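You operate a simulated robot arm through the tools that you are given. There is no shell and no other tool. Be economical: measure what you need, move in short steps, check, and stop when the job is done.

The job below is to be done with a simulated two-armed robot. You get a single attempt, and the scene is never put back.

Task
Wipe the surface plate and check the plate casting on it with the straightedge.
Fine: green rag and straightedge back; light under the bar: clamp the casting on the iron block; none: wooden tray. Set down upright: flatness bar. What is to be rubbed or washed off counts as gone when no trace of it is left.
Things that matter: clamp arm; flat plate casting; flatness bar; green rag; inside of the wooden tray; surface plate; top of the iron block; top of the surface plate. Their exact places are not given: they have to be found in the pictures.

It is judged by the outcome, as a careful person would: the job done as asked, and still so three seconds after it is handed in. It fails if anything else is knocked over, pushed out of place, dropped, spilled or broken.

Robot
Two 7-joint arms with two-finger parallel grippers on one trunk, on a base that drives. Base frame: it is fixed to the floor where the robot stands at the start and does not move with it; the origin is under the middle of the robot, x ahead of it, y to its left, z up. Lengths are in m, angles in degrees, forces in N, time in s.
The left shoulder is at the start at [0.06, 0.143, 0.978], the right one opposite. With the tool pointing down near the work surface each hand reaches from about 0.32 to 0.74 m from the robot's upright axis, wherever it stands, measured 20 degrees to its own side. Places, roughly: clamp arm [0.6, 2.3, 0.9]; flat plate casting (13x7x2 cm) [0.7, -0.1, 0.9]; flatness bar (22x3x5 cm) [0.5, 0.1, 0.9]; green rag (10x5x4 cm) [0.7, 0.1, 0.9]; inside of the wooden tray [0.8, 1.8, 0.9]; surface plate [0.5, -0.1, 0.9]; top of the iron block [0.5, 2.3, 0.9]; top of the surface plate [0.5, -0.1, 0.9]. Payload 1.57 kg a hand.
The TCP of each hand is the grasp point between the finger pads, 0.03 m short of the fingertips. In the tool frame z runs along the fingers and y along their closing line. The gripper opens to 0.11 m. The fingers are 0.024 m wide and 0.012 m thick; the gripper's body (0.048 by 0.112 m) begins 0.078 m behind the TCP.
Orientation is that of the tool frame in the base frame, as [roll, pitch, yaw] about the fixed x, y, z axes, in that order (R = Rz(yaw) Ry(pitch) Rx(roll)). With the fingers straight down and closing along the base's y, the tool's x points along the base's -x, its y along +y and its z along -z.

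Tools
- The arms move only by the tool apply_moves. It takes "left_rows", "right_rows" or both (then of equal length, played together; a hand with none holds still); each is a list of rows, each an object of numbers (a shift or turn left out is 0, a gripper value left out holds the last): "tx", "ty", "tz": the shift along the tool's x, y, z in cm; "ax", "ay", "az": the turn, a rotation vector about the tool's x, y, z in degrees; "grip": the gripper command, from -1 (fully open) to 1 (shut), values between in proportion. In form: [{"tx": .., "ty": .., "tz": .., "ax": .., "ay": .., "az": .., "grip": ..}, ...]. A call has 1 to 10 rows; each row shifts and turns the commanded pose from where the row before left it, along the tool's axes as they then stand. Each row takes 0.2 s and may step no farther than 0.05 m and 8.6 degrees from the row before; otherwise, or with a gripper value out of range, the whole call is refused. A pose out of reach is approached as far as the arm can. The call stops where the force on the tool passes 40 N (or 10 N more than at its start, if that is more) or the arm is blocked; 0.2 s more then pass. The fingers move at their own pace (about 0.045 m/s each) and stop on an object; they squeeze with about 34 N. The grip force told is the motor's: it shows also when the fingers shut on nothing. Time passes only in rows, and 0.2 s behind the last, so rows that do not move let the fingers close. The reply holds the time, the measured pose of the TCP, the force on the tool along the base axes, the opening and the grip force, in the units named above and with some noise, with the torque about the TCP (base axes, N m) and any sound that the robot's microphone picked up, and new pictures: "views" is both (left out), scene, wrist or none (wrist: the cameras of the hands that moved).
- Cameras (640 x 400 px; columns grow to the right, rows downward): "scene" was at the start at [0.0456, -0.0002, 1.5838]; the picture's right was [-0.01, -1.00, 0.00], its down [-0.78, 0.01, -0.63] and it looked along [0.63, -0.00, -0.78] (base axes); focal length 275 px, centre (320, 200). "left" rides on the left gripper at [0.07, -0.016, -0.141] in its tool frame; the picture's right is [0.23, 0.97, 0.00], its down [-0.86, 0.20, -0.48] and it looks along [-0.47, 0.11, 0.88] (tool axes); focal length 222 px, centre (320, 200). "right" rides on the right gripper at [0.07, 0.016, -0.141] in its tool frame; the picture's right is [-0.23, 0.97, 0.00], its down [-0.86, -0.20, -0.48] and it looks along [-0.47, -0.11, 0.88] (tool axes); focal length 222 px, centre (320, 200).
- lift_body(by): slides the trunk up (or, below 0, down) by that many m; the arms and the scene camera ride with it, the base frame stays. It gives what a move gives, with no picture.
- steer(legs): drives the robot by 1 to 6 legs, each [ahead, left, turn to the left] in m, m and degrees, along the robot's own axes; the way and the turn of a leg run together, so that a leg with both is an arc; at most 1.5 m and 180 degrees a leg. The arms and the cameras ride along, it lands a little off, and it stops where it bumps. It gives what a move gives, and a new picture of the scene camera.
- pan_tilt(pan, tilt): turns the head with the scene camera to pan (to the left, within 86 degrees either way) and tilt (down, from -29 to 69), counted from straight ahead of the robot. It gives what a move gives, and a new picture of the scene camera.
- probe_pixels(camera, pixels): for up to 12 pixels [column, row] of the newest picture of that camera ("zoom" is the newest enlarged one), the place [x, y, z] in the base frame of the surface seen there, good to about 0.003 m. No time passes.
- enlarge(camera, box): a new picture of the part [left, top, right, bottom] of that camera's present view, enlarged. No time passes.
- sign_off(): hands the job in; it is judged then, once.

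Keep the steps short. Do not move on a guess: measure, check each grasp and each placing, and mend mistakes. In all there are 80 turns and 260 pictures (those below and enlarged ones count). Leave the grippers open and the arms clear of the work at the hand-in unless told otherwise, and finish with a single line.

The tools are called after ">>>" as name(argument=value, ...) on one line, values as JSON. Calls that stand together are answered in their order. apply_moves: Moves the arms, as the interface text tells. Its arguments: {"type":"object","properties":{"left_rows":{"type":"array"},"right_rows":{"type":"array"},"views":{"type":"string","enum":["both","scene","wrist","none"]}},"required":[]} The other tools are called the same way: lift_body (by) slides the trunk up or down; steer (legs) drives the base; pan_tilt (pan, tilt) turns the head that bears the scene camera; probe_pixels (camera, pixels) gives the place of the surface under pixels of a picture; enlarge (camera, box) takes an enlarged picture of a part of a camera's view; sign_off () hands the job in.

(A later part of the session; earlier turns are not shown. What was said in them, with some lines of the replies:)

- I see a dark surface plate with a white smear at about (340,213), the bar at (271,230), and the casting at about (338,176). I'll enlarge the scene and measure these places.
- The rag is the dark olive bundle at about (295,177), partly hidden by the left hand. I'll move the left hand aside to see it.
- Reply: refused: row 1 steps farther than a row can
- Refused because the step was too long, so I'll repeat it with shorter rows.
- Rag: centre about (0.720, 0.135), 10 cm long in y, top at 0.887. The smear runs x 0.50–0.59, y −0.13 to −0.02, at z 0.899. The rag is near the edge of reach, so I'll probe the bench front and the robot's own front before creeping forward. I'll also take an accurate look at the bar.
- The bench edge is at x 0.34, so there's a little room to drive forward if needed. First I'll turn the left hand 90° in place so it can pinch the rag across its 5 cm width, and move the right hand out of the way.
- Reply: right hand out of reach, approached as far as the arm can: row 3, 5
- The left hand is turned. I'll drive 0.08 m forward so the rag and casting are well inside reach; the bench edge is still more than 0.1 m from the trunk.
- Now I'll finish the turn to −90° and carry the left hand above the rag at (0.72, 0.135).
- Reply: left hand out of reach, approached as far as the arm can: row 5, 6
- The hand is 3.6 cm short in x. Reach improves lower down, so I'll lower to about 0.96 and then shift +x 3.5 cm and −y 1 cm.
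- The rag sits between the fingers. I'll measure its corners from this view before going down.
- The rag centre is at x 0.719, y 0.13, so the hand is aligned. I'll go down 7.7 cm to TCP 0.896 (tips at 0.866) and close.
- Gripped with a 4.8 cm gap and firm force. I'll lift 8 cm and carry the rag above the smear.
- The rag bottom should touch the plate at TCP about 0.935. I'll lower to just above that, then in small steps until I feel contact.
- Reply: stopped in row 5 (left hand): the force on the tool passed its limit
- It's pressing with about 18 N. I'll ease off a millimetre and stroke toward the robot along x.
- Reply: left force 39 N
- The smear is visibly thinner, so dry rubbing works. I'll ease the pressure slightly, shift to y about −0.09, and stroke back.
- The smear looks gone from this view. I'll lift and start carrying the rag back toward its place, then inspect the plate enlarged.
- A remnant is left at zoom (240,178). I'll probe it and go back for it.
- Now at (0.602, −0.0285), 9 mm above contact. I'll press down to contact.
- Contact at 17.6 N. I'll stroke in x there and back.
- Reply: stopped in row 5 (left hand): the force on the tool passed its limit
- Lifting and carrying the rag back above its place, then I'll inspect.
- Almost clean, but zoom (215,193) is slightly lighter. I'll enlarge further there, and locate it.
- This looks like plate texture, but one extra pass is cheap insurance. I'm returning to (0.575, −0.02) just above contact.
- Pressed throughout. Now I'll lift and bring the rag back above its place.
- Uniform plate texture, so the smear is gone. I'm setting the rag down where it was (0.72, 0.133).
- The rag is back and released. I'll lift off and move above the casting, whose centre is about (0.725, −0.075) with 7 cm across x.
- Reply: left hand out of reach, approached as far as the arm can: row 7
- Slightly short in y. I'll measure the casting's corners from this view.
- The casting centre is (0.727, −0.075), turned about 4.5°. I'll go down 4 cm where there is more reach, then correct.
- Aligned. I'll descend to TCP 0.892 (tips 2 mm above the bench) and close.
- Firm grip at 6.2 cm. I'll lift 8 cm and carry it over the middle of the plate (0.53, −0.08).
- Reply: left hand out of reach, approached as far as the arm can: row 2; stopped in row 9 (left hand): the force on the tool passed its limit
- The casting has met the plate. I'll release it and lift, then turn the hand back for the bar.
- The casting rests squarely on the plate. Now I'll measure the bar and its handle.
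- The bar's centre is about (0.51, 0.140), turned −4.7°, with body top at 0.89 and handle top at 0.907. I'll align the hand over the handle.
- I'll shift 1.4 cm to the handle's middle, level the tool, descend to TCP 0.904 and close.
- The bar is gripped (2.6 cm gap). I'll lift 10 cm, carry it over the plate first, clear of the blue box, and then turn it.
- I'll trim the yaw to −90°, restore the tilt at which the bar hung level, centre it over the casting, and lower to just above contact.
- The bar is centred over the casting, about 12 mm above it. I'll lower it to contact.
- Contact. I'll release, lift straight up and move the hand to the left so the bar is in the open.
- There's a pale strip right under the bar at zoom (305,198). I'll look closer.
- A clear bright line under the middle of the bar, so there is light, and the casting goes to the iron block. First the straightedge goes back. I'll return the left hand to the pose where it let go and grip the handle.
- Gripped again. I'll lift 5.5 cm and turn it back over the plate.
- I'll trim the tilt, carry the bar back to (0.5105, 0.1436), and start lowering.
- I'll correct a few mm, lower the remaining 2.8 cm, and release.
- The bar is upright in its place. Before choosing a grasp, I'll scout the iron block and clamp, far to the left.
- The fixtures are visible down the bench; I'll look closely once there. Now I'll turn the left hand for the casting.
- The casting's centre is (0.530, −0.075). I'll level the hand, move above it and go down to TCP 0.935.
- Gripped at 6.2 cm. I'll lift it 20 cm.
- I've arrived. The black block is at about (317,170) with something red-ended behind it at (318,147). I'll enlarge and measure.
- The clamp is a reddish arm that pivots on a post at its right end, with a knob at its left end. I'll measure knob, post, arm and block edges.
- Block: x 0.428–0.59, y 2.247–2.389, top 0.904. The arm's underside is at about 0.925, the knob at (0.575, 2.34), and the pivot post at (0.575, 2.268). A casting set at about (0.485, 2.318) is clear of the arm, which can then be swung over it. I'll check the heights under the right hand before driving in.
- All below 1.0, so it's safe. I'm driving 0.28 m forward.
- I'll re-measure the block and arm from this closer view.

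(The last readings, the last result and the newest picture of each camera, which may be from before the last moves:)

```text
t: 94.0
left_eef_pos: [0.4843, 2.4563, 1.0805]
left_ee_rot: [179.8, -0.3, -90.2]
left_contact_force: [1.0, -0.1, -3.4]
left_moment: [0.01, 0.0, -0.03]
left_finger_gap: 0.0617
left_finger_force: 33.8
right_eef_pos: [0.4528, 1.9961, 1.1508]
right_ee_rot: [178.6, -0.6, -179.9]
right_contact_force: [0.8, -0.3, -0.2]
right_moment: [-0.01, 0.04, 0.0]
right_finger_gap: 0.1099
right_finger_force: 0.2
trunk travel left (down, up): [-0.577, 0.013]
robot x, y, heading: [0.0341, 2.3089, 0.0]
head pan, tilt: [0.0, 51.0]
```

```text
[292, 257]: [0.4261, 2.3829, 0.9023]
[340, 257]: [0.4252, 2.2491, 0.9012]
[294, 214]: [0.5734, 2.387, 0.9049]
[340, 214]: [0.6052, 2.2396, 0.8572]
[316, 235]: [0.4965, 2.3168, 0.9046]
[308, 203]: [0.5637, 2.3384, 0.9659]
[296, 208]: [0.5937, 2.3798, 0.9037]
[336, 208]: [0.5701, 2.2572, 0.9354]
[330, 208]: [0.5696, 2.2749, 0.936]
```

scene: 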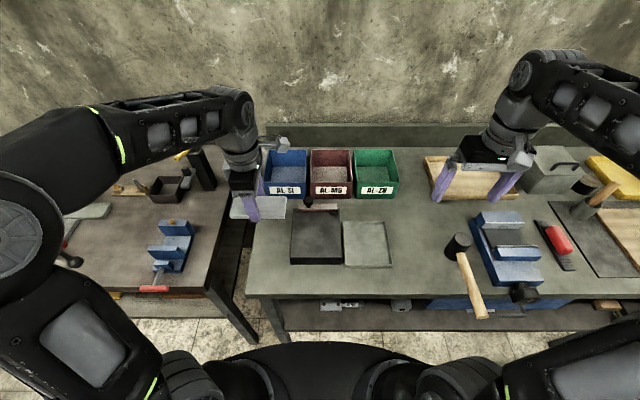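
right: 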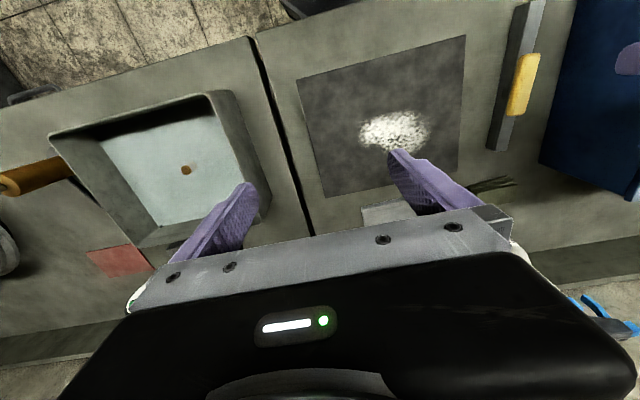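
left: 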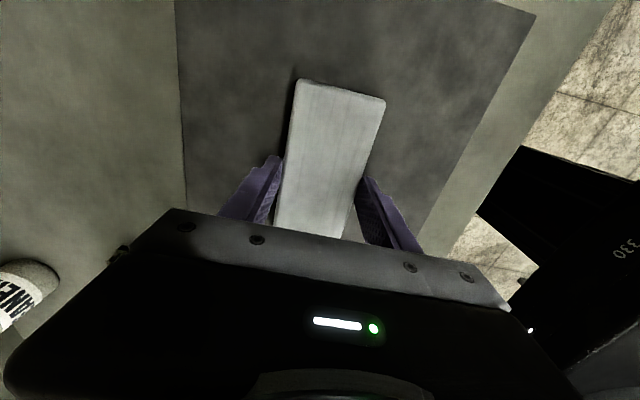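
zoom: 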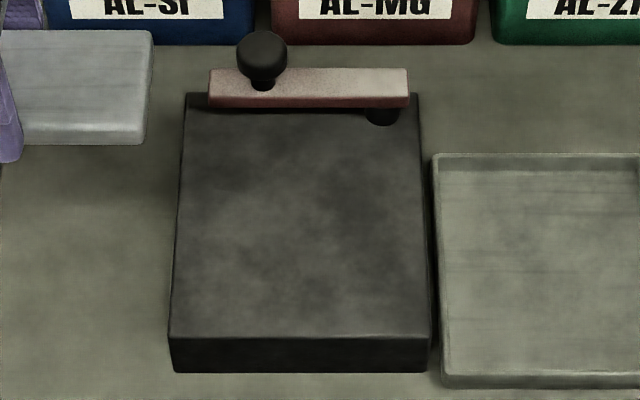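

I'll carry the casting above the block (0.489, 2.318) and lower to about 2 cm above.

>>> apply_moves(left_rows=[{"tx": 4.6, "ty": -0.3}, {"tx": 4.6, "ty": -0.2}, {"tx": 4.6}, {"tz": 4}, {"tz": 4}, {"tz": 3.5}, {}], views="both")

>>> enlarge(camera="scene", box=[280, 190, 360, 270])

```text
t: 95.6
left_eef_pos: [0.4871, 2.3174, 0.968]
left_ee_rot: [179.8, -0.1, -90.2]
left_contact_force: [-0.3, -0.6, -4.1]
left_moment: [-0.01, 0.0, 0.01]
left_finger_gap: 0.0616
left_finger_force: 34.2
right_eef_pos: [0.4514, 1.9971, 1.1516]
right_ee_rot: [178.5, -0.4, -179.9]
right_contact_force: [0.3, 0.8, 0.8]
right_moment: [-0.01, -0.02, -0.01]
right_finger_gap: 0.1097
right_finger_force: 0.0
trunk travel left (down, up): [-0.577, 0.013]
robot x, y, heading: [0.0292, 2.3061, -0.2]
head pan, tilt: [0.0, 51.0]
```

scene: 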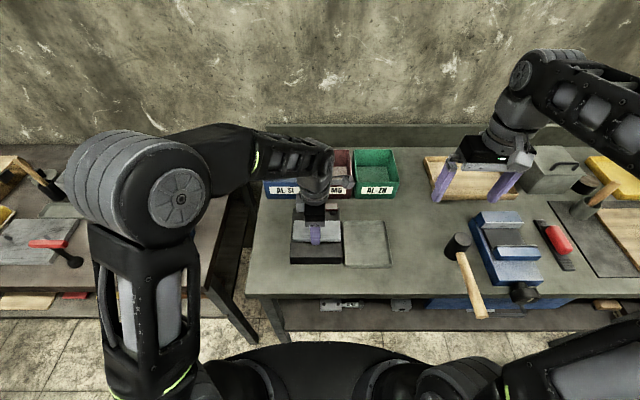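
left: 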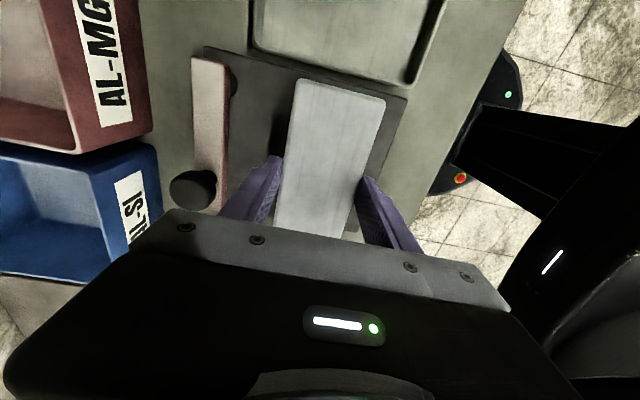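

```text
5.00 times, centred on (320, 230) of scene
```

zoom: 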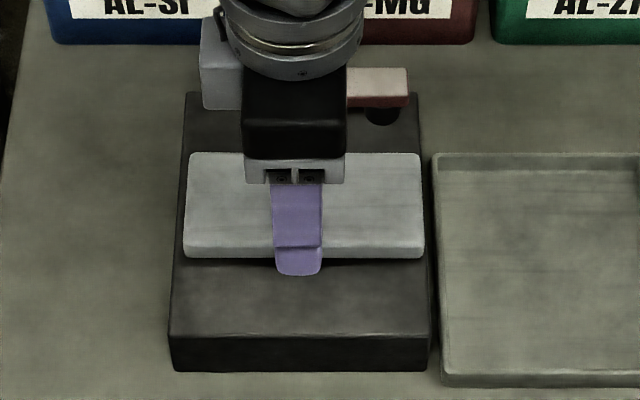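

It's well placed, with the far finger clear of the arm. I'll lower to contact.

>>> apply_moves(left_rows=[{"tz": 1.5}, {"tz": 0.9}, {"tz": 0.4}, {"tz": 0.2}, {}], views="none")

```text
t: 96.8
left_eef_pos: [0.4884, 2.3165, 0.9378]
left_ee_rot: [180.0, -0.1, -90.1]
left_contact_force: [2.1, 1.5, 8.0]
left_moment: [0.33, 0.28, -0.1]
left_finger_gap: 0.0616
left_finger_force: 33.6
right_eef_pos: [0.452, 1.9948, 1.1519]
right_ee_rot: [178.4, -0.4, -180.0]
right_contact_force: [0.8, 0.6, 0.1]
right_moment: [0.0, -0.05, 0.01]
right_finger_gap: 0.1098
right_finger_force: 0.0
trunk travel left (down, up): [-0.577, 0.013]
robot x, y, heading: [0.0271, 2.3093, -0.2]
head pan, tilt: [0.0, 51.0]
```

It rests on the block. I'll open only to about 8 cm so the far finger doesn't touch the arm, lift, and check.

>>> apply_moves(left_rows=[{"grip": -0.42}, {"grip": -0.42}, {"grip": -0.42}, {"tz": -3}, {"tz": -4}, {"tz": -4}, {"tz": -2}, {"az": 8.5, "grip": -0.42}, {"az": 8.5}, {"az": 8.5}], views="none")

>>> apply_moves(left_rows=[{"az": 8.5}, {"az": 8.5}, {"az": 8.5}, {"az": 8.5}, {"az": 8.5}, {"az": 8.5}, {"az": 8.5}, {"az": 5}, {}], views="both")

>>> enlarge(camera="scene", box=[280, 190, 360, 270])

```text
t: 99.0
left_eef_pos: [0.4881, 2.3175, 1.0642]
left_ee_rot: [179.9, -0.3, -115.8]
left_contact_force: [0.0, 0.3, -0.3]
left_moment: [-0.03, 0.0, 0.02]
left_finger_gap: 0.0779
left_finger_force: 0.1
right_eef_pos: [0.4522, 1.9965, 1.1502]
right_ee_rot: [178.5, -0.4, -179.9]
right_contact_force: [0.6, -0.1, -0.6]
right_moment: [0.0, -0.02, -0.01]
right_finger_gap: 0.1097
right_finger_force: 0.1
trunk travel left (down, up): [-0.577, 0.013]
robot x, y, heading: [0.0292, 2.3068, 0.0]
head pan, tilt: [0.0, 51.0]
```

```text
t: 101.0
left_eef_pos: [0.4856, 2.319, 1.0663]
left_ee_rot: [-179.8, -0.2, 179.7]
left_contact_force: [1.1, 0.2, 0.2]
left_moment: [-0.02, 0.0, 0.03]
left_finger_gap: 0.078
left_finger_force: 0.0
right_eef_pos: [0.4513, 1.9959, 1.152]
right_ee_rot: [178.5, -0.4, -179.9]
right_contact_force: [0.2, 0.3, 0.2]
right_moment: [0.0, 0.02, 0.0]
right_finger_gap: 0.1099
right_finger_force: 0.0
trunk travel left (down, up): [-0.577, 0.013]
robot x, y, heading: [0.0289, 2.305, -0.1]
head pan, tilt: [0.0, 51.0]
```

scene: 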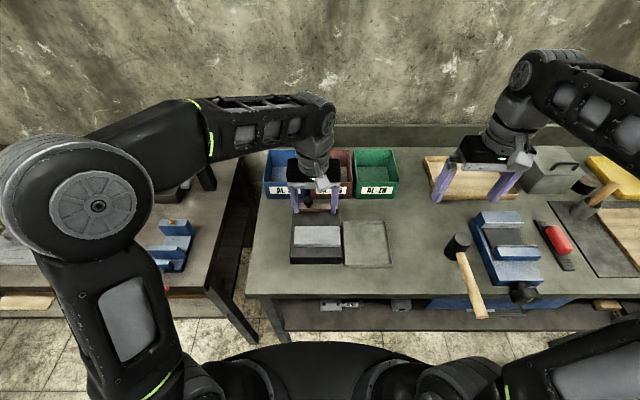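
left: 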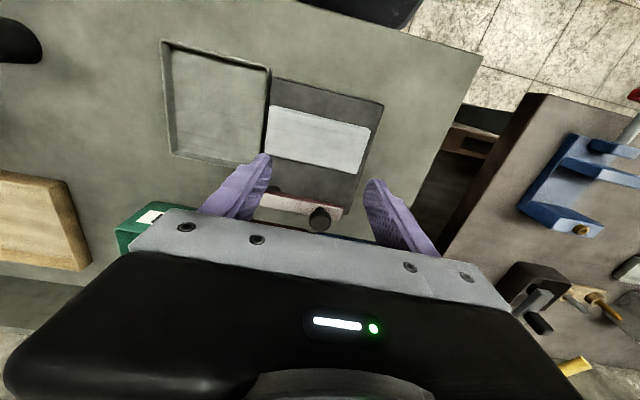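

```text
5.00 times, centred on (320, 230) of scene
```

zoom: 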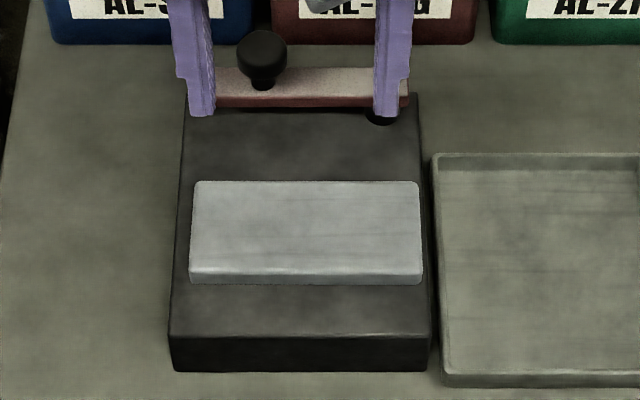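

The casting sits squarely on the block. Now I'll measure the knob, arm and casting from both views.

>>> probe_pixels(camera="left", pixels=[[320, 216], [311, 218], [329, 220], [265, 202], [340, 212], [270, 110], [370, 130], [360, 170], [268, 150]])

>>> probe_pixels(camera="zoom", pixels=[[262, 38], [262, 65], [241, 50], [286, 50], [262, 83], [300, 84], [300, 103], [380, 118], [300, 190], [300, 266]])

```text
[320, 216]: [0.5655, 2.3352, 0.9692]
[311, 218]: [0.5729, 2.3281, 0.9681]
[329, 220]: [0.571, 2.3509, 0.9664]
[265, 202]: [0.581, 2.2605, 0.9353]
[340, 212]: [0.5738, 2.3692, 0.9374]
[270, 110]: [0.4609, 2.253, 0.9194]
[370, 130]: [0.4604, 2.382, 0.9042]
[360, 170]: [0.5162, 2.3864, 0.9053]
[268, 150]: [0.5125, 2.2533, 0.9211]
```

```text
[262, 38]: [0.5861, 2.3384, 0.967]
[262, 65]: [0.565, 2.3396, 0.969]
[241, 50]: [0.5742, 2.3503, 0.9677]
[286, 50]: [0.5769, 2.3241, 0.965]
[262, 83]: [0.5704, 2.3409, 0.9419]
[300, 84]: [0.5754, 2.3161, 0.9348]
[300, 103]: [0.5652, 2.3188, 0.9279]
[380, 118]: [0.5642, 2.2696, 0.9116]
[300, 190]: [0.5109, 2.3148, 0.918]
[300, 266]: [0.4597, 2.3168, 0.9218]
```

Knob centre (0.576, 2.339), z 0.945–0.969; post (0.574, 2.268), so the radius is about 7.1 cm. I'll move above the knob and down to TCP 0.969, tips just above the arm.

>>> apply_moves(left_rows=[{"tx": -4.5, "ty": 1}, {"tx": -4.5, "ty": 1}, {"tz": 4}, {"tz": 3}, {"tz": 1.6}, {}], views="both")

>>> enlarge(camera="scene", box=[280, 180, 360, 230])

```text
t: 102.4
left_eef_pos: [0.576, 2.3358, 0.9832]
left_ee_rot: [-179.8, 0.0, 179.8]
left_contact_force: [0.0, -0.3, 0.2]
left_moment: [0.01, 0.04, -0.01]
left_finger_gap: 0.0782
left_finger_force: 0.1
right_eef_pos: [0.4524, 1.9965, 1.1507]
right_ee_rot: [178.5, -0.3, -179.9]
right_contact_force: [0.1, 0.9, -1.1]
right_moment: [-0.03, -0.02, -0.02]
right_finger_gap: 0.11
right_finger_force: 0.1
trunk travel left (down, up): [-0.577, 0.013]
robot x, y, heading: [0.0298, 2.3053, 0.1]
head pan, tilt: [0.0, 51.0]
```

scene: 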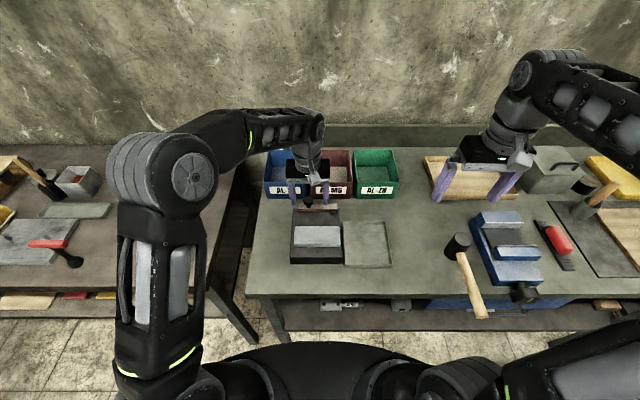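
left: 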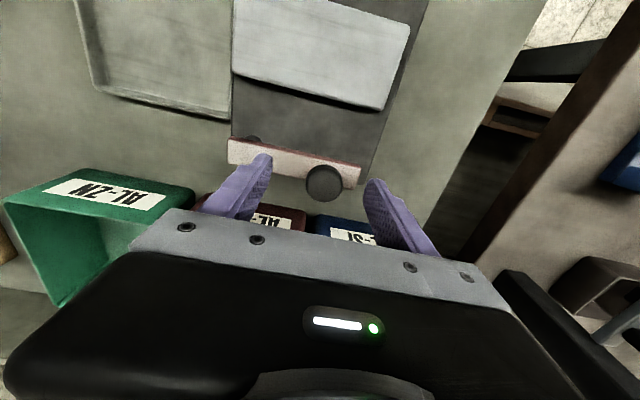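

```text
8.00 times, centred on (320, 205) of scene
```

zoom: 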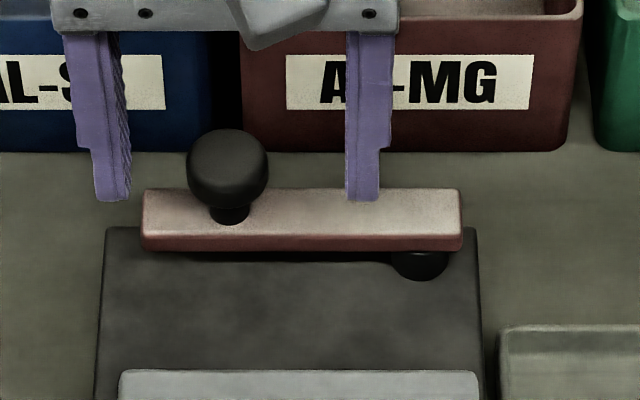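

The knob is between the fingers. I'll go down 1.4 cm and close gently on it.

>>> apply_moves(left_rows=[{"tz": 1.0, "ty": 0.3}, {"tz": 0.4}, {}, {"grip": 1}, {"grip": 1}, {"grip": 1}, {"grip": 1}, {"grip": 1}], views="wrist")

```text
t: 104.2
left_eef_pos: [0.5784, 2.3398, 0.9686]
left_ee_rot: [-179.7, -0.2, 179.8]
left_contact_force: [-0.1, 0.8, 0.2]
left_moment: [0.01, 0.01, 0.02]
left_finger_gap: 0.0294
left_finger_force: 33.4
right_eef_pos: [0.4522, 1.9978, 1.1513]
right_ee_rot: [178.6, -0.4, -179.9]
right_contact_force: [-0.4, -0.1, 0.0]
right_moment: [-0.03, 0.0, 0.02]
right_finger_gap: 0.1102
right_finger_force: 0.0
trunk travel left (down, up): [-0.577, 0.013]
robot x, y, heading: [0.0327, 2.3019, -0.1]
head pan, tilt: [0.0, 51.0]
```

left: 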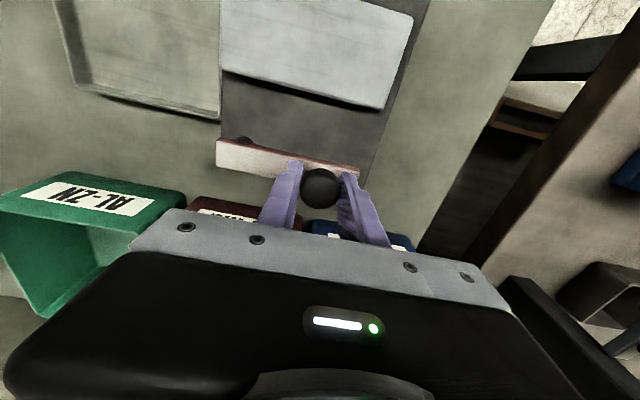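

The knob is held (2.9 cm). I'll swing it the first 25° along the arc, watching the force.

>>> apply_moves(left_rows=[{"tx": 1.02, "ty": -0.07, "az": -8.2}, {"tx": 1.02, "ty": -0.07, "az": -8.2}, {"tx": 1.02, "ty": -0.07, "az": -8.2}, {}], views="both")

>>> enlarge(camera="scene", box=[280, 190, 360, 240])

```text
t: 105.2
left_eef_pos: [0.5476, 2.3335, 0.9693]
left_ee_rot: [-179.6, 0.0, -155.4]
left_contact_force: [2.5, -3.7, 17.1]
left_moment: [-0.07, -0.07, 0.08]
left_finger_gap: 0.0294
left_finger_force: 38.9
right_eef_pos: [0.451, 1.9945, 1.1522]
right_ee_rot: [178.4, -0.2, -179.9]
right_contact_force: [-0.3, 0.1, -0.2]
right_moment: [0.01, -0.03, -0.03]
right_finger_gap: 0.1101
right_finger_force: 0.2
trunk travel left (down, up): [-0.577, 0.013]
robot x, y, heading: [0.0269, 2.3057, -0.1]
head pan, tilt: [0.0, 51.0]
```

scene: 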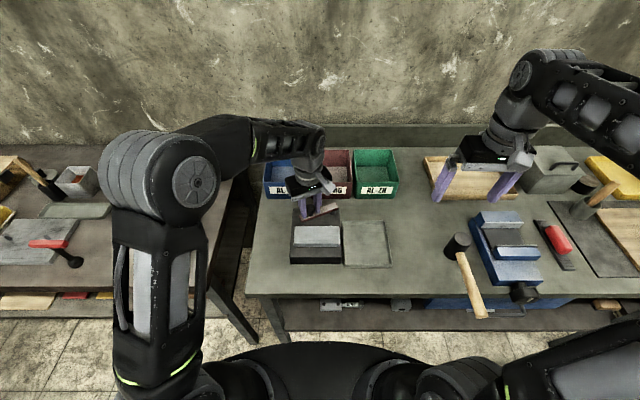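
left: 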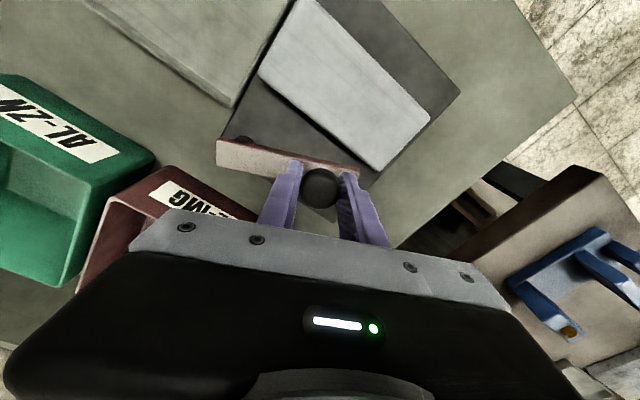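

```text
8.00 times, centred on (320, 215) of scene
```

zoom: 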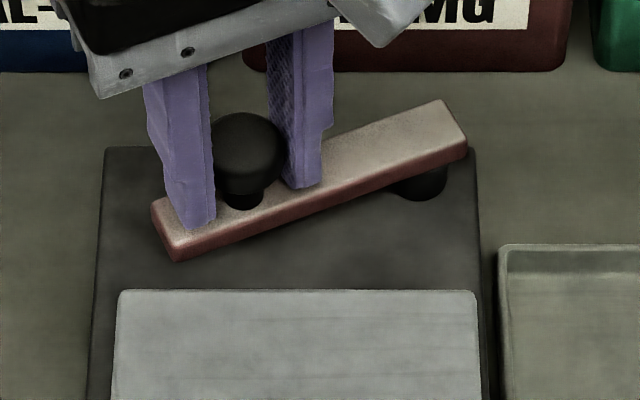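

The arm swings freely. There's 17 N upward on the fingers, so I'll ease up 1 mm and swing another 25°.

>>> apply_moves(left_rows=[{"tx": 1.02, "ty": -0.07, "tz": -0.1, "az": -8.2}, {"tx": 1.02, "ty": -0.07, "az": -8.2}, {"tx": 1.02, "ty": -0.07, "az": -8.2}, {}], views="both")

>>> enlarge(camera="scene", box=[280, 190, 360, 240])

```text
t: 106.2
left_eef_pos: [0.5252, 2.3168, 0.9687]
left_ee_rot: [-179.8, -0.1, -130.9]
left_contact_force: [10.2, -12.1, 15.5]
left_moment: [-0.08, -0.38, -0.14]
left_finger_gap: 0.0294
left_finger_force: 38.7
right_eef_pos: [0.4517, 1.9948, 1.1511]
right_ee_rot: [178.4, -0.4, -179.9]
right_contact_force: [-0.5, -0.5, -0.3]
right_moment: [-0.02, -0.01, 0.0]
right_finger_gap: 0.1101
right_finger_force: 0.1
trunk travel left (down, up): [-0.577, 0.013]
robot x, y, heading: [0.0326, 2.3029, -0.1]
head pan, tilt: [0.0, 51.0]
```

scene: 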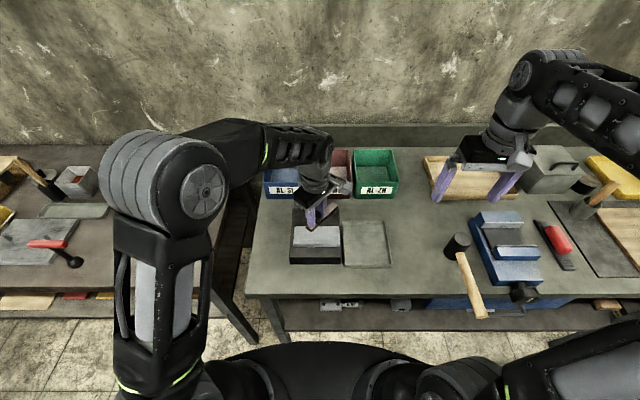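
left: 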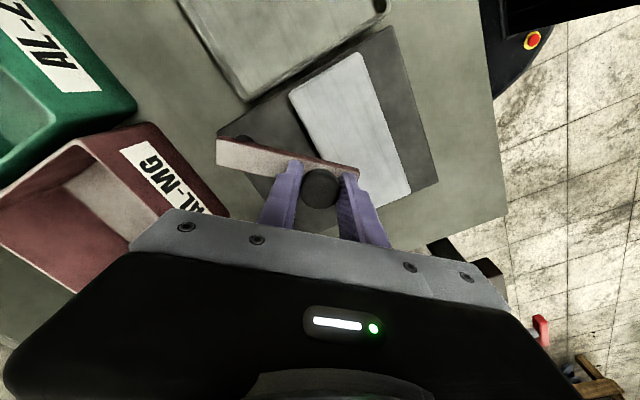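

```text
8.00 times, centred on (320, 215) of scene
```

zoom: 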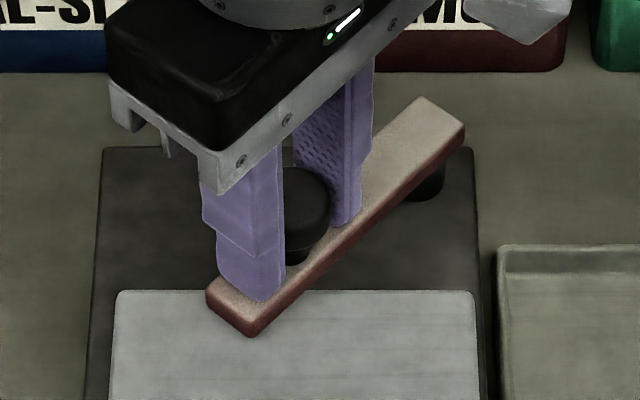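

It swings well and the tip is over the casting. A slight inward pull shows the radius is a touch smaller, so I'll correct 1.5 mm and go on.

>>> apply_moves(left_rows=[{"tx": 1.0, "ty": -0.2, "tz": -0.05, "az": -8.2}, {"tx": 1.0, "ty": -0.08, "az": -8.2}, {"tx": 1.0, "ty": -0.08, "az": -8.2}, {}], views="scene")

>>> enlarge(camera="scene", box=[280, 195, 360, 265])

```text
t: 107.2
left_eef_pos: [0.5089, 2.2908, 0.9692]
left_ee_rot: [179.8, -0.1, -106.2]
left_contact_force: [4.2, -0.8, 17.3]
left_moment: [0.35, -0.03, 0.11]
left_finger_gap: 0.0296
left_finger_force: 39.1
right_eef_pos: [0.4512, 1.997, 1.1526]
right_ee_rot: [178.4, -0.4, -179.9]
right_contact_force: [0.2, -0.1, 0.0]
right_moment: [0.02, -0.02, 0.0]
right_finger_gap: 0.1099
right_finger_force: 0.1
trunk travel left (down, up): [-0.577, 0.013]
robot x, y, heading: [0.0312, 2.3052, -0.1]
head pan, tilt: [0.0, 51.0]
```

scene: 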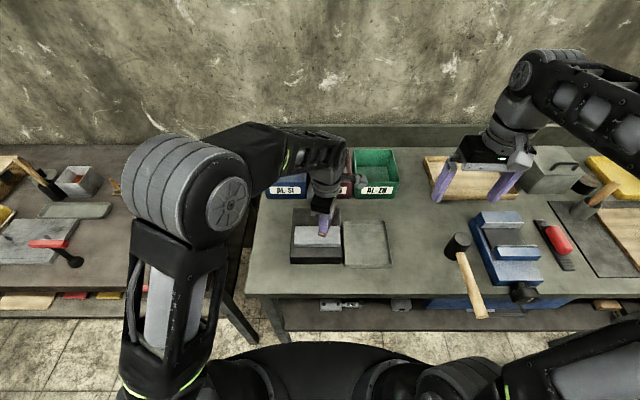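

```text
5.71 times, centred on (320, 230) of scene
```

zoom: 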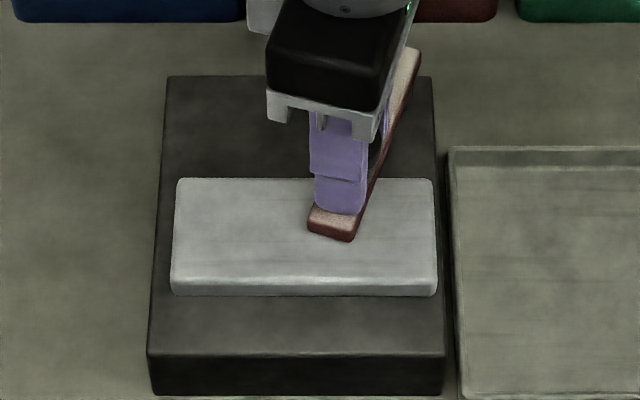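

The arm lies over the casting at about 74°. I'll continue the last 16°, feeling for a stop.

>>> apply_moves(left_rows=[{"tx": 0.97, "ty": -0.07, "az": -8}, {"tx": 0.97, "ty": -0.07, "az": -8}, {}], views="both")

>>> enlarge(camera="scene", box=[280, 195, 360, 265])

```text
t: 108.0
left_eef_pos: [0.5066, 2.2716, 0.9675]
left_ee_rot: [179.8, -0.1, -90.2]
left_contact_force: [-1.3, 4.0, 11.9]
left_moment: [0.25, 0.08, 0.31]
left_finger_gap: 0.0292
left_finger_force: 38.6
right_eef_pos: [0.4521, 1.9977, 1.152]
right_ee_rot: [178.4, -0.3, -180.0]
right_contact_force: [0.8, 0.2, 0.0]
right_moment: [-0.01, -0.02, -0.02]
right_finger_gap: 0.11
right_finger_force: 0.0
trunk travel left (down, up): [-0.577, 0.013]
robot x, y, heading: [0.0327, 2.3071, 0.1]
head pan, tilt: [0.0, 51.0]
```

scene: 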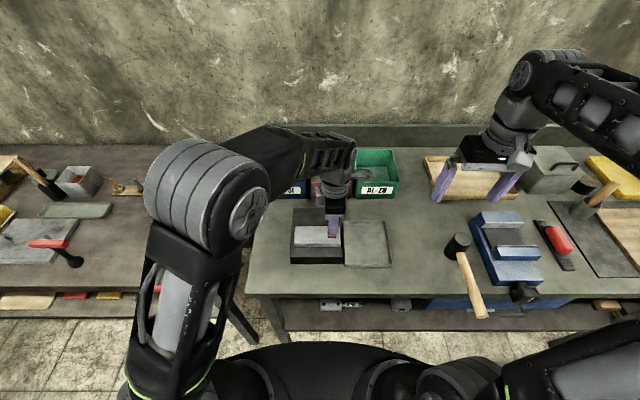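
left: 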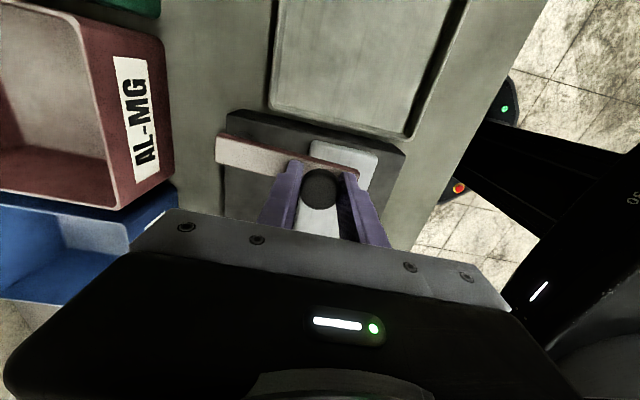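

```text
5.71 times, centred on (320, 230) of scene
```

zoom: 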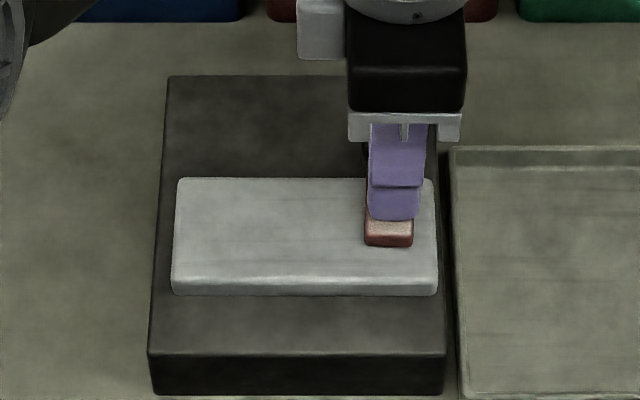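

At 90°, over the casting. I'll nudge 4° more to see whether this is the stop.

>>> apply_moves(left_rows=[{"tx": 0.5, "ty": -0.03, "az": -4}, {}], views="none")

```text
t: 108.6
left_eef_pos: [0.5067, 2.2663, 0.968]
left_ee_rot: [179.9, -0.1, -86.3]
left_contact_force: [0.1, 9.9, 12.1]
left_moment: [0.78, 0.0, -0.17]
left_finger_gap: 0.0293
left_finger_force: 38.7
right_eef_pos: [0.4514, 1.9974, 1.1525]
right_ee_rot: [178.6, -0.3, -179.9]
right_contact_force: [1.0, 0.1, 0.0]
right_moment: [0.03, -0.01, -0.04]
right_finger_gap: 0.11
right_finger_force: 0.0
trunk travel left (down, up): [-0.577, 0.013]
robot x, y, heading: [0.0339, 2.3082, 0.1]
head pan, tilt: [0.0, 51.0]
```

Resistance grows, so this is the end stop. I'll release the knob, lift clear, and inspect.

>>> apply_moves(left_rows=[{"grip": -0.42}, {"grip": -0.42}, {"grip": -0.42}, {"tz": -4}, {"tz": -4}, {"tz": -4}, {"tx": -4.5}, {"tx": -4.5}, {"tx": -4.5}, {}], views="both")

>>> enlarge(camera="scene", box=[280, 195, 360, 265])

```text
t: 110.8
left_eef_pos: [0.5012, 2.4008, 1.0856]
left_ee_rot: [179.8, -0.1, -86.4]
left_contact_force: [-0.2, 0.1, 0.6]
left_moment: [0.02, 0.0, 0.02]
left_finger_gap: 0.0778
left_finger_force: 0.0
right_eef_pos: [0.452, 1.996, 1.1517]
right_ee_rot: [178.4, -0.5, 180.0]
right_contact_force: [0.0, 0.2, -0.5]
right_moment: [0.03, -0.03, 0.0]
right_finger_gap: 0.1101
right_finger_force: 0.1
trunk travel left (down, up): [-0.577, 0.013]
robot x, y, heading: [0.0307, 2.3041, -0.1]
head pan, tilt: [0.0, 51.0]
```

scene: 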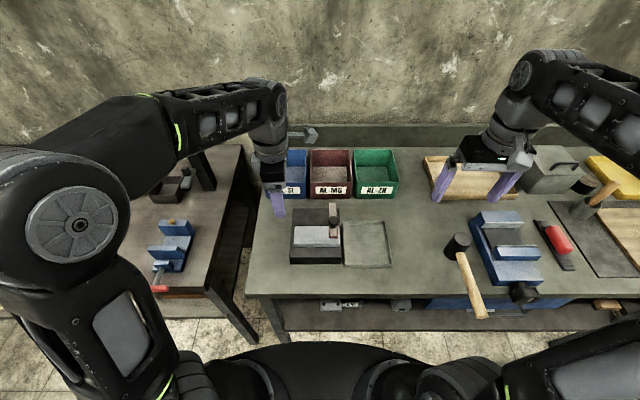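
left: 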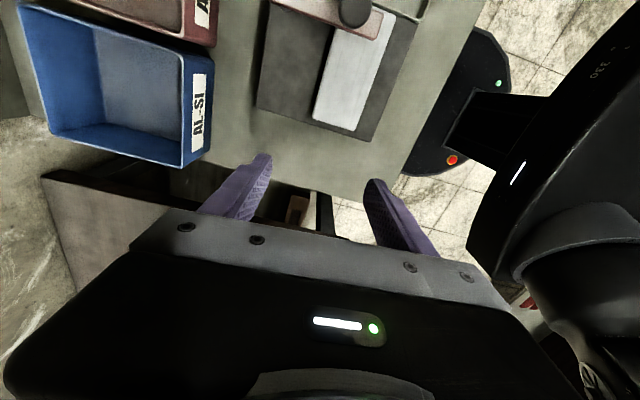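

```text
5.71 times, centred on (320, 230) of scene
```

zoom: 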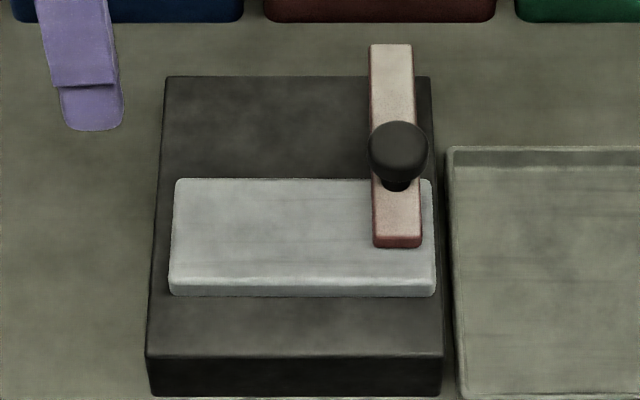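

The arm is over the casting. I'll check heights to see whether it bears on it.

>>> enlarge(camera="scene", box=[322, 205, 346, 235])

>>> enlarge(camera="right", box=[440, 0, 640, 125])

>>> probe_pixels(camera="scene", pixels=[[333, 231], [333, 236], [333, 205], [333, 215], [315, 230], [333, 240], [339, 233], [301, 230]])

```text
13.33 times, centred on (334, 220) of scene
```

zoom: 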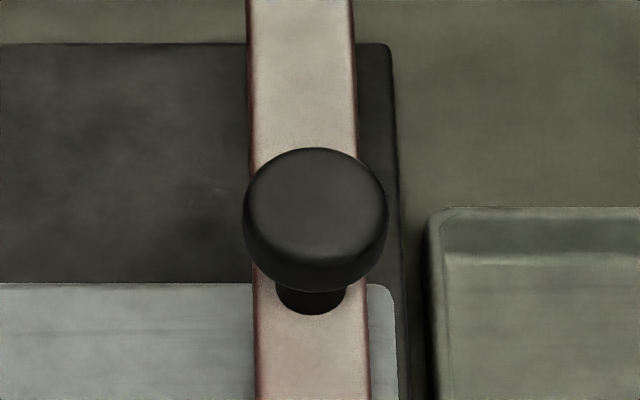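

```text
3.20 times, centred on (540, 62) of right
```

zoom: 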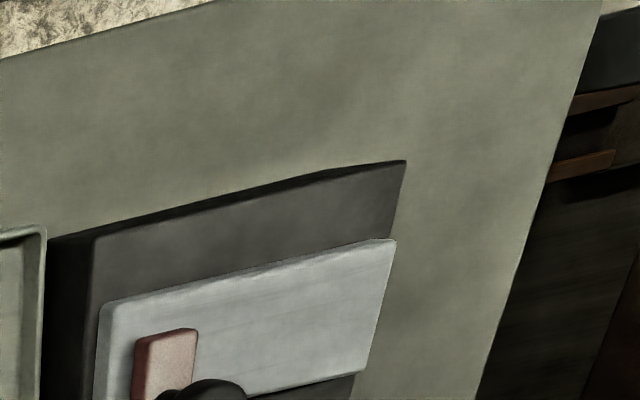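

```text
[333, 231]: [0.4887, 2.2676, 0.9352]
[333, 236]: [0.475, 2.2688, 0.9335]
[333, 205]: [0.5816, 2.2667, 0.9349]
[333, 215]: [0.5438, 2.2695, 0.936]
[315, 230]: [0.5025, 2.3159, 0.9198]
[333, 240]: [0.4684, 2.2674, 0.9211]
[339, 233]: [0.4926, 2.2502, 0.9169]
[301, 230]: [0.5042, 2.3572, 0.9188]
```

The arm is level at its stop at y 2.268, extending to x 0.469 across the casting (x 0.46–0.516). The casting hasn't moved. I'll open the left gripper fully, raise it, and back the robot off.

>>> apply_moves(left_rows=[{"tz": -4, "grip": -1}, {"tz": -2}, {}], views="none")

>>> steer(legs=[[-0.2, 0, 0]])

>>> enlarge(camera="scene", box=[270, 140, 370, 210])

```text
t: 111.6
left_eef_pos: [0.4996, 2.4009, 1.1467]
left_ee_rot: [179.8, -0.2, -86.5]
left_contact_force: [0.0, 0.5, -0.3]
left_moment: [-0.01, -0.02, 0.01]
left_finger_gap: 0.1099
left_finger_force: 0.0
right_eef_pos: [0.452, 1.9962, 1.1516]
right_ee_rot: [178.4, -0.4, -179.9]
right_contact_force: [1.2, 0.0, -0.2]
right_moment: [0.03, 0.0, 0.02]
right_finger_gap: 0.1099
right_finger_force: 0.0
trunk travel left (down, up): [-0.577, 0.013]
robot x, y, heading: [0.0294, 2.3045, 0.2]
head pan, tilt: [0.0, 51.0]
```

```text
t: 113.2
left_eef_pos: [0.299, 2.4025, 1.1483]
left_ee_rot: [179.8, -0.2, -86.3]
left_contact_force: [-0.3, -0.2, 0.0]
left_moment: [0.03, -0.04, -0.01]
left_finger_gap: 0.1101
left_finger_force: 0.0
right_eef_pos: [0.2534, 1.998, 1.1526]
right_ee_rot: [178.5, -0.3, -179.8]
right_contact_force: [-0.2, 0.1, 0.6]
right_moment: [-0.01, -0.02, 0.01]
right_finger_gap: 0.1098
right_finger_force: 0.1
trunk travel left (down, up): [-0.577, 0.013]
robot x, y, heading: [-0.1674, 2.3035, 0.4]
head pan, tilt: [0.0, 51.0]
```

scene: 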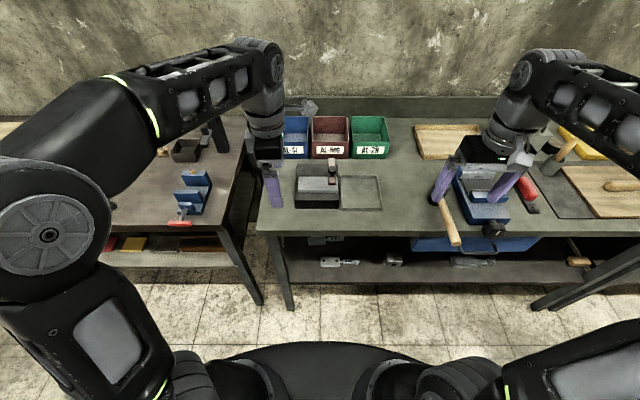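

```text
5.71 times, centred on (320, 175) of scene
```

zoom: 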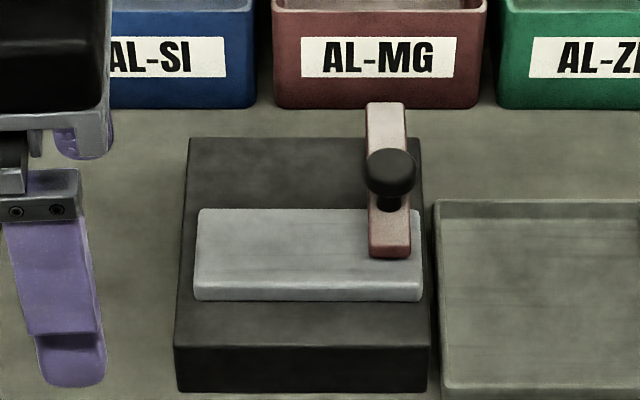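

The casting lies on the iron block under the closed clamp arm. The rag and the upright bar are back in their places, the plate is clean, and the grippers are open and clear. I'm handing in.

>>> sign_off()

```text
The job is handed in.
```

The surface plate is wiped clean, light showed under the straightedge so the casting is on the iron block with the clamp arm swung to its stop over it (contact pressure not measured), and the green rag and upright flatness bar are back in place.
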